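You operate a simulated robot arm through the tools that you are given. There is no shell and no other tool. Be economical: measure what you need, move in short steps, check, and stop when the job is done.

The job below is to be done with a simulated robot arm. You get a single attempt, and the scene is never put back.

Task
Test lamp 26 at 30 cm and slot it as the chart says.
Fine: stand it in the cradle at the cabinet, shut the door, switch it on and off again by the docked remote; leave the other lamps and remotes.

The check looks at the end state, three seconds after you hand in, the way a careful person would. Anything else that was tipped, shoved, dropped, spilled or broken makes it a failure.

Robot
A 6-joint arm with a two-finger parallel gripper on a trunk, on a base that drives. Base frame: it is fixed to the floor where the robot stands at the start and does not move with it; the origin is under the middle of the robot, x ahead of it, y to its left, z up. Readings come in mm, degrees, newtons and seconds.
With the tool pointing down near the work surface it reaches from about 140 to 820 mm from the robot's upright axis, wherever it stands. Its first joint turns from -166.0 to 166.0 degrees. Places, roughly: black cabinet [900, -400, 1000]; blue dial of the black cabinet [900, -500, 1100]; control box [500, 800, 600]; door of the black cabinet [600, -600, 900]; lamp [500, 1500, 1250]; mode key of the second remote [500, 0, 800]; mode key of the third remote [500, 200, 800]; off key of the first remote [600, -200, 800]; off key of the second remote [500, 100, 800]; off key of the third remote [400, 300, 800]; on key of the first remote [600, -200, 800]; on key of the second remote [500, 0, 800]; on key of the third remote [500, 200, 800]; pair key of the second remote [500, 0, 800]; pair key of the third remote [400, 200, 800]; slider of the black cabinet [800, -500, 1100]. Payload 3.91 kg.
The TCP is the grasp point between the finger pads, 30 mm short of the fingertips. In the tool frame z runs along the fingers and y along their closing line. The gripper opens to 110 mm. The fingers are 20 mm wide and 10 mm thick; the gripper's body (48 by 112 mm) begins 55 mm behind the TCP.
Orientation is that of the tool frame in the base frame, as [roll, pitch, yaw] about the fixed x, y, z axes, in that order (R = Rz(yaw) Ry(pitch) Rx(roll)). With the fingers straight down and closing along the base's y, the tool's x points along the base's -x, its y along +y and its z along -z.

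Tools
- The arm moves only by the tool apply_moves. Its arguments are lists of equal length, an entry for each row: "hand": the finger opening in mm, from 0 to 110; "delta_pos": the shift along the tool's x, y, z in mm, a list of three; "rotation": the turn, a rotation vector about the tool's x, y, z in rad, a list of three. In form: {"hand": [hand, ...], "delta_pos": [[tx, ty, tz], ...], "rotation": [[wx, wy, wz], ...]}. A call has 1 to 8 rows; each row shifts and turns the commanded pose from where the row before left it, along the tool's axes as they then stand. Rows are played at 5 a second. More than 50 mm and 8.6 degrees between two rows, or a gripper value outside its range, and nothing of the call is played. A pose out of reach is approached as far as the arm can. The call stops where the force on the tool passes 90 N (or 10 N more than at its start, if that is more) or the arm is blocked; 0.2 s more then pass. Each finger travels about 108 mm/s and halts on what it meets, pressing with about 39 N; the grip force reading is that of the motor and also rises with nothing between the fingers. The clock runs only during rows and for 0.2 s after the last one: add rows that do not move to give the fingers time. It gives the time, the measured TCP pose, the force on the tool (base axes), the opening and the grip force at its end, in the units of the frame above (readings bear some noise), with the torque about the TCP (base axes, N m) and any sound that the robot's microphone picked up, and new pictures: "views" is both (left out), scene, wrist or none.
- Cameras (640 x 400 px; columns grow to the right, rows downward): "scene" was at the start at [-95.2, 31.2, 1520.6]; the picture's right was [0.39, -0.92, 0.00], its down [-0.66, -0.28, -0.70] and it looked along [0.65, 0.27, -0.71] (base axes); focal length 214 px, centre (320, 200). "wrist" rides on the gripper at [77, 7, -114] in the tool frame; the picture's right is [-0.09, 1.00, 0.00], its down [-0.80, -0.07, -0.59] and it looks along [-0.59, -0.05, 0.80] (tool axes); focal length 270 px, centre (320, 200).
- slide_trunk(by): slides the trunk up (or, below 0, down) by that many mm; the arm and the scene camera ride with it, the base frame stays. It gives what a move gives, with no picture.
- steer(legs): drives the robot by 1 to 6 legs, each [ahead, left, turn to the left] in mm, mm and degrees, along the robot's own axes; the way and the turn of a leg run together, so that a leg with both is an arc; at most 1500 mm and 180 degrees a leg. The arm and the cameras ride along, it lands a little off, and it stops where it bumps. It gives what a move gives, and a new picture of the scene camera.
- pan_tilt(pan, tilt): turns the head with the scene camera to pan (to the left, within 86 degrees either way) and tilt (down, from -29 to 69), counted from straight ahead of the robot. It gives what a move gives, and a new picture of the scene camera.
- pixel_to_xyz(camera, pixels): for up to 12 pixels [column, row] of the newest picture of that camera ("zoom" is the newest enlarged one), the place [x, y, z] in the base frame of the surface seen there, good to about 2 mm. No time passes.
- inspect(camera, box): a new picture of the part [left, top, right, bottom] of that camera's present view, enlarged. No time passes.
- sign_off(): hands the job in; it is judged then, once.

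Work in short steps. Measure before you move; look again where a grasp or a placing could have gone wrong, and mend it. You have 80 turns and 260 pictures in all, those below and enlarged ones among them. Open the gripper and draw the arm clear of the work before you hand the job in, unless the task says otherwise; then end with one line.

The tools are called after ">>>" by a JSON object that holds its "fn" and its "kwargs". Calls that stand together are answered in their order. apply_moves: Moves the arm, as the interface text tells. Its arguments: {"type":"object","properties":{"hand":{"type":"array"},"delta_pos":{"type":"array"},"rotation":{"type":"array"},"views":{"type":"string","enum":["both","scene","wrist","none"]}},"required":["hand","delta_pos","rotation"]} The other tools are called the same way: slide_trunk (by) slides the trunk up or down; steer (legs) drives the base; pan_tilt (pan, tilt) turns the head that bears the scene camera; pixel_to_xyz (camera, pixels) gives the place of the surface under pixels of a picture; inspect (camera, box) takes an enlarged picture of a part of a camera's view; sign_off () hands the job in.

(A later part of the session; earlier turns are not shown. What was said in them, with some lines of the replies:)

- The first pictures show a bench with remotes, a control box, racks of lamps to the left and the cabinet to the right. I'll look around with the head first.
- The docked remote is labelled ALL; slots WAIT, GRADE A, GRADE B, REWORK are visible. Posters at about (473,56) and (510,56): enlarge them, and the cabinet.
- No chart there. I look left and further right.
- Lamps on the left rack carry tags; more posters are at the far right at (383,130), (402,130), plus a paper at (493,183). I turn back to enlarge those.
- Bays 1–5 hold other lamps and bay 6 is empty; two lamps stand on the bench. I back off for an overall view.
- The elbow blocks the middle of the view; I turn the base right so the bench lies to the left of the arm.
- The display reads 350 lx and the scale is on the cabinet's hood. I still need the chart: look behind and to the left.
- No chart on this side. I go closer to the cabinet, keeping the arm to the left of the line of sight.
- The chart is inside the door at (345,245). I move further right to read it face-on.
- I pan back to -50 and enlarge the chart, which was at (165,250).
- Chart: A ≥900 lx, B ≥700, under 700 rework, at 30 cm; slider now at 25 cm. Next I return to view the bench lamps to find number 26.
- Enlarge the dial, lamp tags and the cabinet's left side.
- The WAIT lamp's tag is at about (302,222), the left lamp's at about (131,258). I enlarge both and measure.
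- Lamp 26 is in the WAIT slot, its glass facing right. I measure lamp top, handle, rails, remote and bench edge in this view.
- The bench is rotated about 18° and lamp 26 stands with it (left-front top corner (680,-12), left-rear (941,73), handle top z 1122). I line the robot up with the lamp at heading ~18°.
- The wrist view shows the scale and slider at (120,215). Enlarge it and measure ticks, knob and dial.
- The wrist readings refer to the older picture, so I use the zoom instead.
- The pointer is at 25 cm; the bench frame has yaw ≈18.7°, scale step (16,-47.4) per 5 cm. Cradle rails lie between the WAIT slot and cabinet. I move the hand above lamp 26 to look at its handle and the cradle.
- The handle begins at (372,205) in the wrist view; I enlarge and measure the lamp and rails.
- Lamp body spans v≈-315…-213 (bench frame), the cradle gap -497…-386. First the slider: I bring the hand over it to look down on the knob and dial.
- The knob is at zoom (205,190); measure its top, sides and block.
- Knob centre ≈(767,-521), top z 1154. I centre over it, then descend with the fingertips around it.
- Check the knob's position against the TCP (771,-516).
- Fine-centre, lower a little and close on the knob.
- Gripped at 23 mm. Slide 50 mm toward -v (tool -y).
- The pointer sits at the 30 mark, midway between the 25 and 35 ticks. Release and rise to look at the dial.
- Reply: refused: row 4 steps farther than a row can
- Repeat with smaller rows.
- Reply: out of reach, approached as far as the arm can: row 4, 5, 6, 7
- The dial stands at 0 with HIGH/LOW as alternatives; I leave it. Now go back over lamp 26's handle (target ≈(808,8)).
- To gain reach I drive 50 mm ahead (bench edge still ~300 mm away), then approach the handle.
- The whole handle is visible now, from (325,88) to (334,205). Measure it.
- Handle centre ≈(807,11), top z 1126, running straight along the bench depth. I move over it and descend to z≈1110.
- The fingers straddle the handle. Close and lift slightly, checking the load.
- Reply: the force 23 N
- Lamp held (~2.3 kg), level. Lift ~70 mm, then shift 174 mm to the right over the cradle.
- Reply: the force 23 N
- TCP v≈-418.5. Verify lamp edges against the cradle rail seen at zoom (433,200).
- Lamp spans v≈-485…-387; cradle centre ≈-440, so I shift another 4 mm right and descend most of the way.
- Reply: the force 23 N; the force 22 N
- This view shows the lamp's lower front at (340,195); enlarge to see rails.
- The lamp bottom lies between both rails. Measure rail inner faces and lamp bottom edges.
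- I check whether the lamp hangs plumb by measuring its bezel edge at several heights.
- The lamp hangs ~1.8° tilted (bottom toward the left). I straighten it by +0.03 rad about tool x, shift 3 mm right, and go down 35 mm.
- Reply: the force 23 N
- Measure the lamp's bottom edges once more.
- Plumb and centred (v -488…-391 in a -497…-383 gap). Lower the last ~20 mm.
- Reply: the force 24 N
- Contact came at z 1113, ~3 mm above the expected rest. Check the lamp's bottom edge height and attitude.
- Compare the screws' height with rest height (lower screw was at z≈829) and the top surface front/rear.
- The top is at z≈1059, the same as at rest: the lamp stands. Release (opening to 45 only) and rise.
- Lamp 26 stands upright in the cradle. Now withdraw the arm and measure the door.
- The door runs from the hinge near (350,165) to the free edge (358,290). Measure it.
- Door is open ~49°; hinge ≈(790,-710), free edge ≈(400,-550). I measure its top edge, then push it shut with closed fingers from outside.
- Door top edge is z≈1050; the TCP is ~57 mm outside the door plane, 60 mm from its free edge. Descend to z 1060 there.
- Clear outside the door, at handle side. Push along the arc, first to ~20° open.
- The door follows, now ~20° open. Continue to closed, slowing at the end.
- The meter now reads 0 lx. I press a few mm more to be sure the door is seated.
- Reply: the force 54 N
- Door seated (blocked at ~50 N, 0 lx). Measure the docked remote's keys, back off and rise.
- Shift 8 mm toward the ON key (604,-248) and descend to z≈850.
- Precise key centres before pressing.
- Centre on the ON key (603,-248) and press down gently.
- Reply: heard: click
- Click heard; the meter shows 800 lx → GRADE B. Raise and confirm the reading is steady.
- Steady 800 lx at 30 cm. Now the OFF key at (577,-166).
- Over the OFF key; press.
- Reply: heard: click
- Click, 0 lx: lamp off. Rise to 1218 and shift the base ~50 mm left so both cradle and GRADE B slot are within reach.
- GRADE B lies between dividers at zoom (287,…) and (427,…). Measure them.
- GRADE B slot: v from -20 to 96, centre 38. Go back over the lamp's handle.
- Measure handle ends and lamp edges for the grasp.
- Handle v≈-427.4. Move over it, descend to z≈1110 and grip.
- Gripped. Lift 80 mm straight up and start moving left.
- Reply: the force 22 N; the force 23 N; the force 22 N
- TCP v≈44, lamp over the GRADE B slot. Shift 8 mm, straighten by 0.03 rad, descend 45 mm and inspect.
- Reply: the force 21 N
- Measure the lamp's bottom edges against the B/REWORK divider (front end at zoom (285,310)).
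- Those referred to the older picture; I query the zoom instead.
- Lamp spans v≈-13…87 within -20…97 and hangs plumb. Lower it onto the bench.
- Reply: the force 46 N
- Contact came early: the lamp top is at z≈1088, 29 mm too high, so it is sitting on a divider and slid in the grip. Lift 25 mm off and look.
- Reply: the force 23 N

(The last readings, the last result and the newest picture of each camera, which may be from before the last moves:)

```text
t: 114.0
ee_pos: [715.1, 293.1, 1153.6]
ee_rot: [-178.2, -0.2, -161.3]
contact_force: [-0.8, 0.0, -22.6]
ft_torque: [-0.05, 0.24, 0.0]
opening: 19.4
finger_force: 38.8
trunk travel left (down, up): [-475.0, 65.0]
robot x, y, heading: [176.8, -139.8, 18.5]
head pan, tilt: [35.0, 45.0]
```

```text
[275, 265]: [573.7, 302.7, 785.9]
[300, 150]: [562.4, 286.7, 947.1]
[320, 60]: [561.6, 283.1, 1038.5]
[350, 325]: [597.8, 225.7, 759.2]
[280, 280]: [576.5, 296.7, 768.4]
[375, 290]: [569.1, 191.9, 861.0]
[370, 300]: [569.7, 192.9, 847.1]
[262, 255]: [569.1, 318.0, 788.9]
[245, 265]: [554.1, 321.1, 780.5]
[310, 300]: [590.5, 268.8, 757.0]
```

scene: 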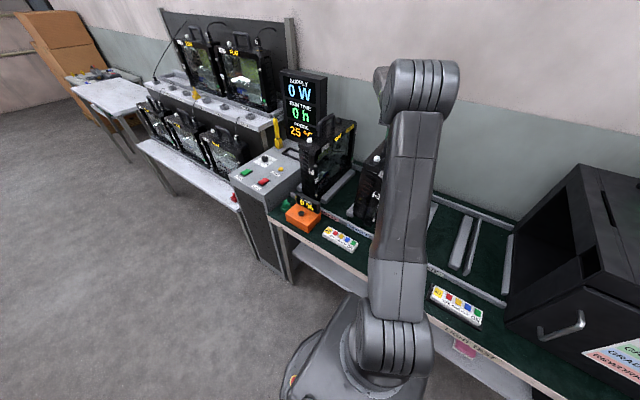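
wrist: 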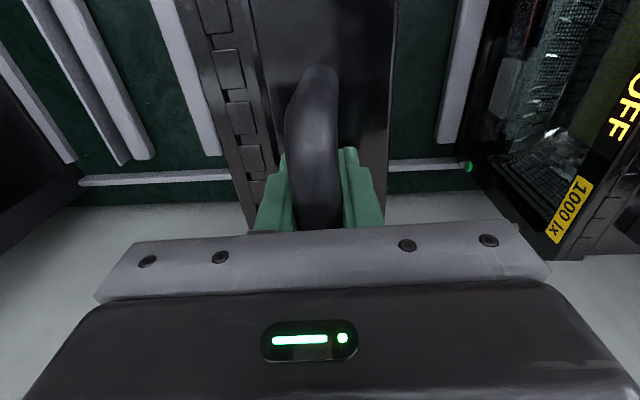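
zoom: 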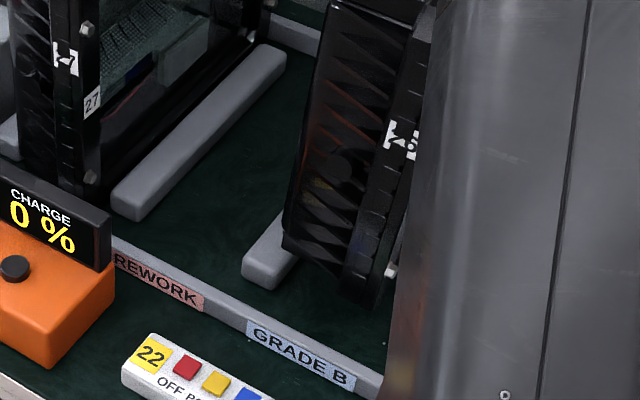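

The lamp slid up in the grip and again leans with its bottom left (edge v 88 top → 91 mid), so its lower left edge caught the divider. Straighten another 0.03 rad, shift 3 mm right, and remeasure.

>>> {"fn": "apply_moves", "kwargs": {"hand": [5, 5, 5, 5], "delta_pos": [[0, -3, 0], [0, 0, 0], [0, 0, 0], [0, 0, 0]], "rotation": [[0.015, 0, 0], [0.015, 0, 0], [0, 0, 0], [0, 0, 0]], "views": "wrist"}}

>>> {"fn": "inspect", "kwargs": {"camera": "scene", "box": [346, 170, 394, 230]}}

```text
t: 115.0
ee_pos: [715.0, 290.7, 1152.2]
ee_rot: [-176.4, -0.2, -161.2]
contact_force: [0.2, 0.6, -22.6]
ft_torque: [0.05, 0.26, -0.03]
opening: 20.0
finger_force: 38.7
trunk travel left (down, up): [-475.0, 65.0]
robot x, y, heading: [178.9, -144.0, 18.4]
head pan, tilt: [35.0, 45.0]
```

wrist: 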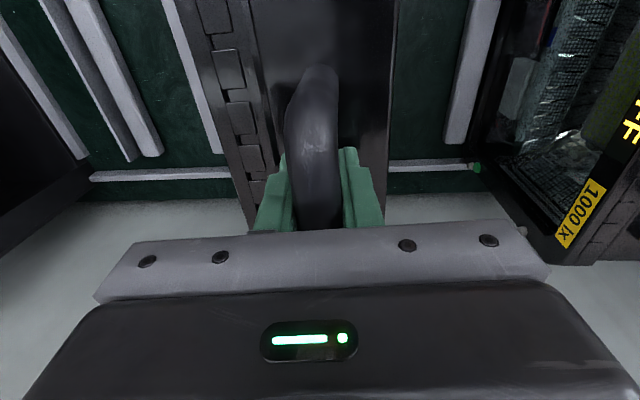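

```text
6.67 times, centred on (370, 200) of scene
```

zoom: 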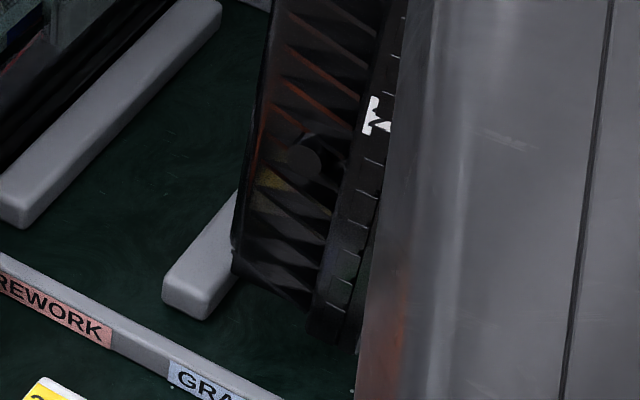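

Measure edges at several heights.

>>> {"fn": "pixel_to_xyz", "kwargs": {"camera": "zoom", "pixels": [[270, 30], [258, 100], [250, 170], [243, 220], [240, 262], [238, 270], [310, 330], [335, 325], [350, 280], [220, 280], [230, 255], [205, 290]]}}

>>> {"fn": "pixel_to_xyz", "kwargs": {"camera": "wrist", "pixels": [[394, 20], [390, 100], [386, 180], [204, 30], [225, 100], [242, 160], [470, 100], [445, 140], [218, 150]]}}

```text
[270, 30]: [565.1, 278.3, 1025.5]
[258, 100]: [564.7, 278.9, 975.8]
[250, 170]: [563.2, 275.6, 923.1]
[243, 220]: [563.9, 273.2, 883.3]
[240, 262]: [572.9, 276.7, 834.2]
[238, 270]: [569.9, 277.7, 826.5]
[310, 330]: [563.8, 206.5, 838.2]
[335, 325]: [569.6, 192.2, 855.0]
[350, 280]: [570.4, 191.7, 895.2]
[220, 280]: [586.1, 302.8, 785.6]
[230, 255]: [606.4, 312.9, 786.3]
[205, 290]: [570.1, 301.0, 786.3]
```

```text
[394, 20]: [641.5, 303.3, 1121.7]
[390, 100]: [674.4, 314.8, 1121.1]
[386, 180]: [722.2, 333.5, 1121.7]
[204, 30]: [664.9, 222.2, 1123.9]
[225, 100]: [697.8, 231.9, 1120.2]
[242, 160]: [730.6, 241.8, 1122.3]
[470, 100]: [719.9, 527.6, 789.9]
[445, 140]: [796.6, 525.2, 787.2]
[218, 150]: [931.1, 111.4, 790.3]
```

The lamp is plumb now (left edge v≈80–83, ~14 mm from the left divider, ~5 mm at right). Shift 3 mm left and descend past divider height in small steps.

>>> {"fn": "apply_moves", "kwargs": {"hand": [5, 5, 5, 5, 5, 5, 5], "delta_pos": [[0, 3, 0], [0, 0, 12], [0, 0, 10], [0, 0, 8], [0, 0, 6], [0, 0, 4], [0, 0, 0]], "rotation": [[0, 0, 0], [0, 0, 0], [0, 0, 0], [0, 0, 0], [0, 0, 0], [0, 0, 0], [0, 0, 0]], "views": "wrist"}}

>>> {"fn": "inspect", "kwargs": {"camera": "scene", "box": [346, 170, 394, 230]}}

>>> {"fn": "pixel_to_xyz", "kwargs": {"camera": "wrist", "pixels": [[380, 20], [375, 160], [270, 40]]}}

```text
t: 116.6
ee_pos: [715.4, 293.1, 1112.0]
ee_rot: [-176.5, -0.2, -161.2]
contact_force: [0.3, 0.6, -22.8]
ft_torque: [0.01, 0.26, -0.02]
opening: 19.8
finger_force: 39.0
trunk travel left (down, up): [-475.0, 65.0]
robot x, y, heading: [177.2, -142.6, 18.5]
head pan, tilt: [35.0, 45.0]
```

wrist: 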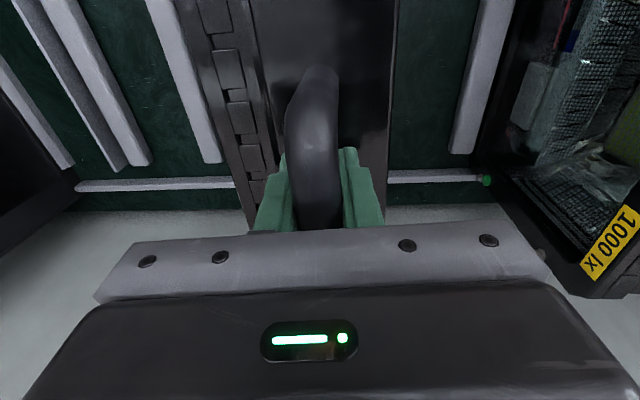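

```text
6.67 times, centred on (370, 200) of scene
```

zoom: 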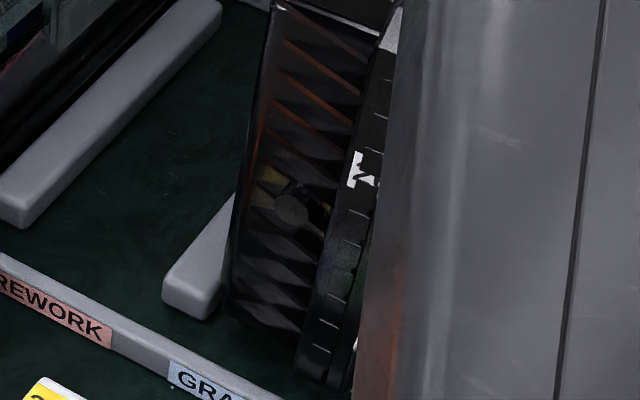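

```text
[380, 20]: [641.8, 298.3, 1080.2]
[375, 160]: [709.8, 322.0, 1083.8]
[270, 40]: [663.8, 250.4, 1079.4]
```

Past the divider top with no contact force. Lower the remaining ~21 mm.

>>> {"fn": "apply_moves", "kwargs": {"hand": [5, 5, 5, 5, 5, 5], "delta_pos": [[0, 0, 8], [0, 0, 6], [0, 0, 4], [0, 0, 3], [0, 0, 2], [0, 0, 0]], "rotation": [[0, 0, 0], [0, 0, 0], [0, 0, 0], [0, 0, 0], [0, 0, 0], [0, 0, 0]], "views": "wrist"}}

>>> {"fn": "pixel_to_xyz", "kwargs": {"camera": "wrist", "pixels": [[380, 20], [375, 160], [270, 40], [365, 210]]}}

>>> {"fn": "inspect", "kwargs": {"camera": "scene", "box": [346, 170, 394, 230]}}

```text
t: 118.0
ee_pos: [715.0, 291.2, 1091.1]
ee_rot: [-176.5, 0.2, -161.2]
contact_force: [7.3, 6.2, 5.3]
ft_torque: [-0.42, 0.93, -0.08]
opening: 19.5
finger_force: 38.4
trunk travel left (down, up): [-475.0, 65.0]
robot x, y, heading: [179.3, -142.7, 18.3]
head pan, tilt: [35.0, 45.0]
```

wrist: 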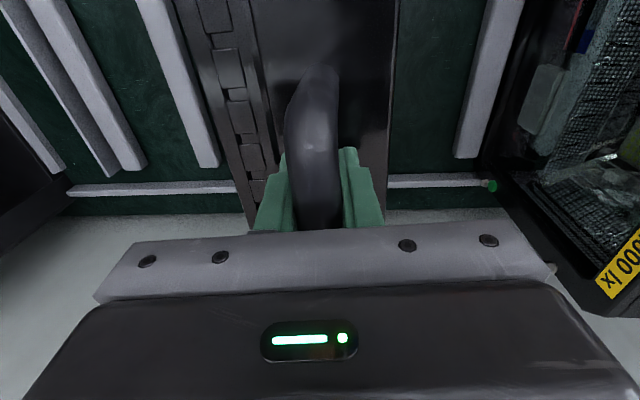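

```text
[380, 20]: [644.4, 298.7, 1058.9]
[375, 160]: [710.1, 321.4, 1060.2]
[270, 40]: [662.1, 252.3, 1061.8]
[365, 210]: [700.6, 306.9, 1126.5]
```

```text
6.67 times, centred on (370, 200) of scene
```

zoom: 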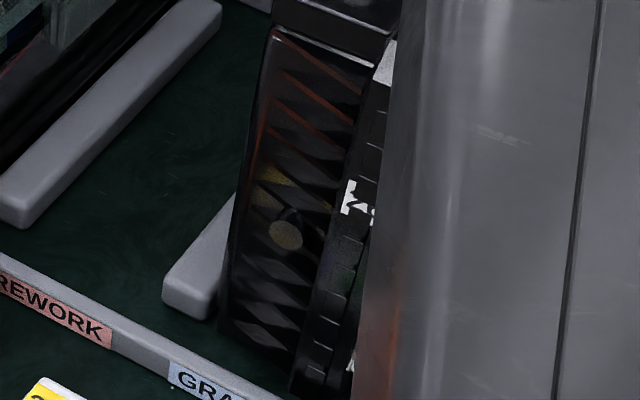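

The top is at z≈1060: standing on the bench. Open and rise.

>>> {"fn": "apply_moves", "kwargs": {"hand": [25, 40, 60, 60, 60, 60, 60, 60], "delta_pos": [[0, 0, -1], [0, 0, 0], [0, 0, 0], [0, 0, -40], [0, 0, -40], [0, 0, -40], [0, 0, -20], [0, 0, 0]], "rotation": [[0, 0, 0], [0, 0, 0], [0, 0, 0], [0, 0, 0], [0, 0, 0], [-0.03, 0, 0], [-0.03, 0, 0], [0, 0, 0]], "views": "wrist"}}

>>> {"fn": "apply_moves", "kwargs": {"hand": [60, 60, 60, 60, 60, 60, 60], "delta_pos": [[45, 0, 0], [45, 0, 0], [45, 0, 0], [45, 0, 0], [45, 0, 0], [45, 0, 0], [0, 0, 0]], "rotation": [[0, 0, 0], [0, 0, 0], [0, 0, 0], [0, 0, 0], [0, 0, 0], [0, 0, 0], [0, 0, 0]], "views": "wrist"}}

```text
t: 119.8
ee_pos: [711.7, 299.1, 1232.5]
ee_rot: [180.0, 0.0, -161.2]
contact_force: [-1.0, -0.1, -0.5]
ft_torque: [-0.01, 0.0, 0.0]
opening: 60.0
finger_force: 0.0
trunk travel left (down, up): [-475.0, 65.0]
robot x, y, heading: [176.9, -143.3, 18.3]
head pan, tilt: [35.0, 45.0]
```

wrist: 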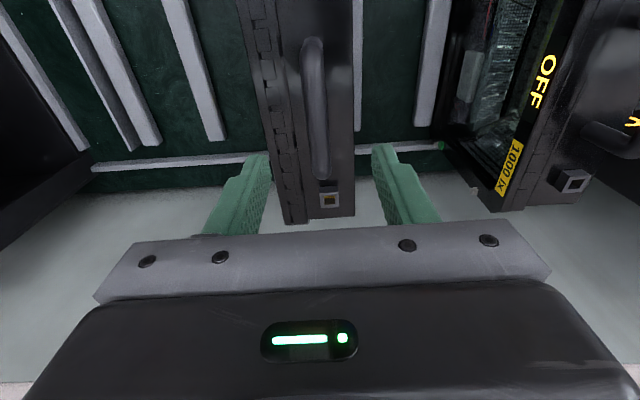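

```text
t: 121.4
ee_pos: [452.3, 207.5, 1229.8]
ee_rot: [180.0, 0.0, -161.3]
contact_force: [-0.3, 0.2, -0.5]
ft_torque: [0.04, 0.02, 0.02]
opening: 60.0
finger_force: 0.1
trunk travel left (down, up): [-475.0, 65.0]
robot x, y, heading: [178.0, -138.0, 18.5]
head pan, tilt: [35.0, 45.0]
```

wrist: 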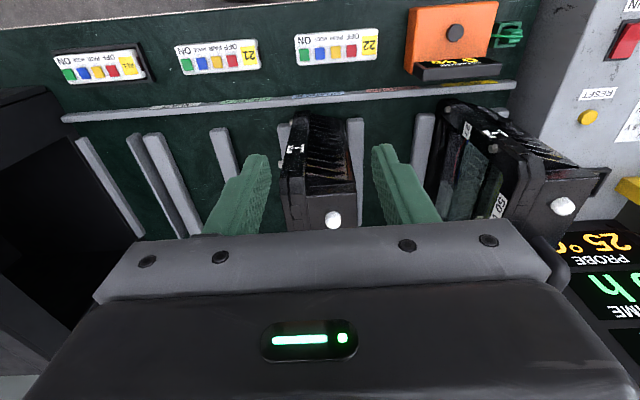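

Lamp 26 stands in the slot labelled GRADE B; check it closely for seating and that door and reading are right.

>>> {"fn": "inspect", "kwargs": {"camera": "wrist", "box": [240, 70, 400, 240]}}

>>> {"fn": "pixel_to_xyz", "kwargs": {"camera": "wrist", "pixels": [[340, 190], [352, 190], [300, 200], [320, 220], [282, 128], [355, 135], [293, 115]]}}

>>> {"fn": "pan_tilt", "kwargs": {"pan": -40, "tilt": 40}}

```text
2.35 times, centred on (320, 155) of wrist
```

zoom: 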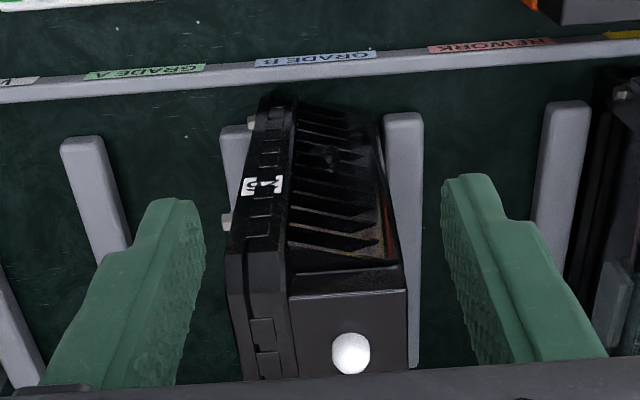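

```text
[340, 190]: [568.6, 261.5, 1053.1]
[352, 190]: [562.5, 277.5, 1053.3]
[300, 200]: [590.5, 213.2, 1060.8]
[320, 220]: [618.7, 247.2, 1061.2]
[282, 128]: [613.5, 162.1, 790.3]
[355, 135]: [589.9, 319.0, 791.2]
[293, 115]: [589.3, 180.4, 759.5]
```

```text
t: 122.9
ee_pos: [453.2, 208.3, 1229.4]
ee_rot: [180.0, 0.0, -161.2]
contact_force: [0.0, -0.8, 0.4]
ft_torque: [0.0, 0.0, -0.01]
opening: 59.9
finger_force: 0.0
trunk travel left (down, up): [-475.0, 65.0]
robot x, y, heading: [178.1, -140.4, 18.4]
head pan, tilt: [-40.0, 40.0]
5 turns are left
```

scene: 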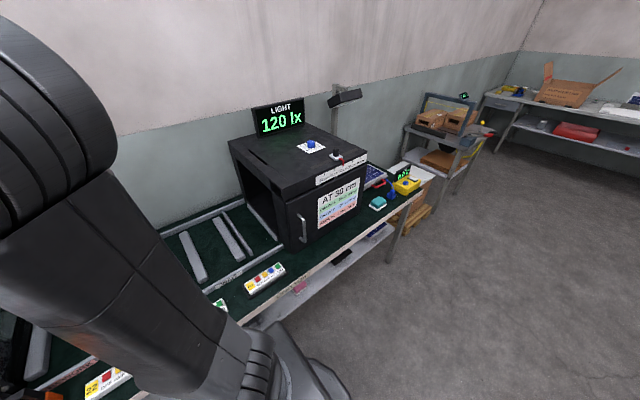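

Lamp 26 is level and seated between the GRADE B dividers, the door is shut and nothing else is disturbed. I back the robot away from the bench with the gripper open.

>>> {"fn": "steer", "kwargs": {"legs": [[-250, 0, 0]]}}

```text
t: 124.8
ee_pos: [207.6, 124.4, 1230.3]
ee_rot: [179.9, 0.0, -161.4]
contact_force: [0.4, 0.2, -0.6]
ft_torque: [-0.01, -0.01, -0.02]
opening: 60.1
finger_force: 0.1
trunk travel left (down, up): [-475.0, 65.0]
robot x, y, heading: [-70.9, -225.9, 18.3]
head pan, tilt: [-40.0, 40.0]
4 turns are left
```

scene: 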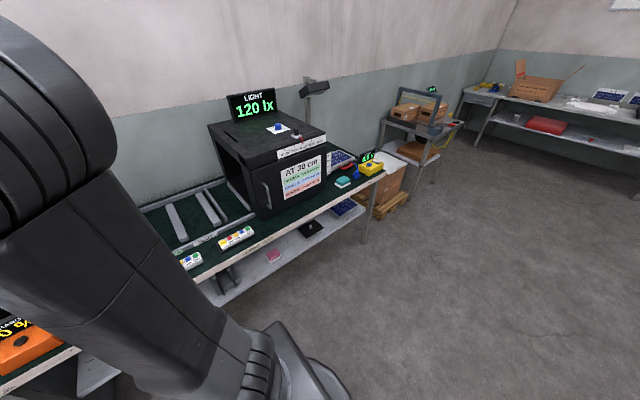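

The arm is clear of the work and everything stands as it should; hand in.

>>> {"fn": "sign_off", "kwargs": {}}

```text
The job is handed in.
```

Lamp 26 read 800 lx at 30 cm with the door shut, so by the chart it now stands in the GRADE B slot, switched off again with the docked remote.
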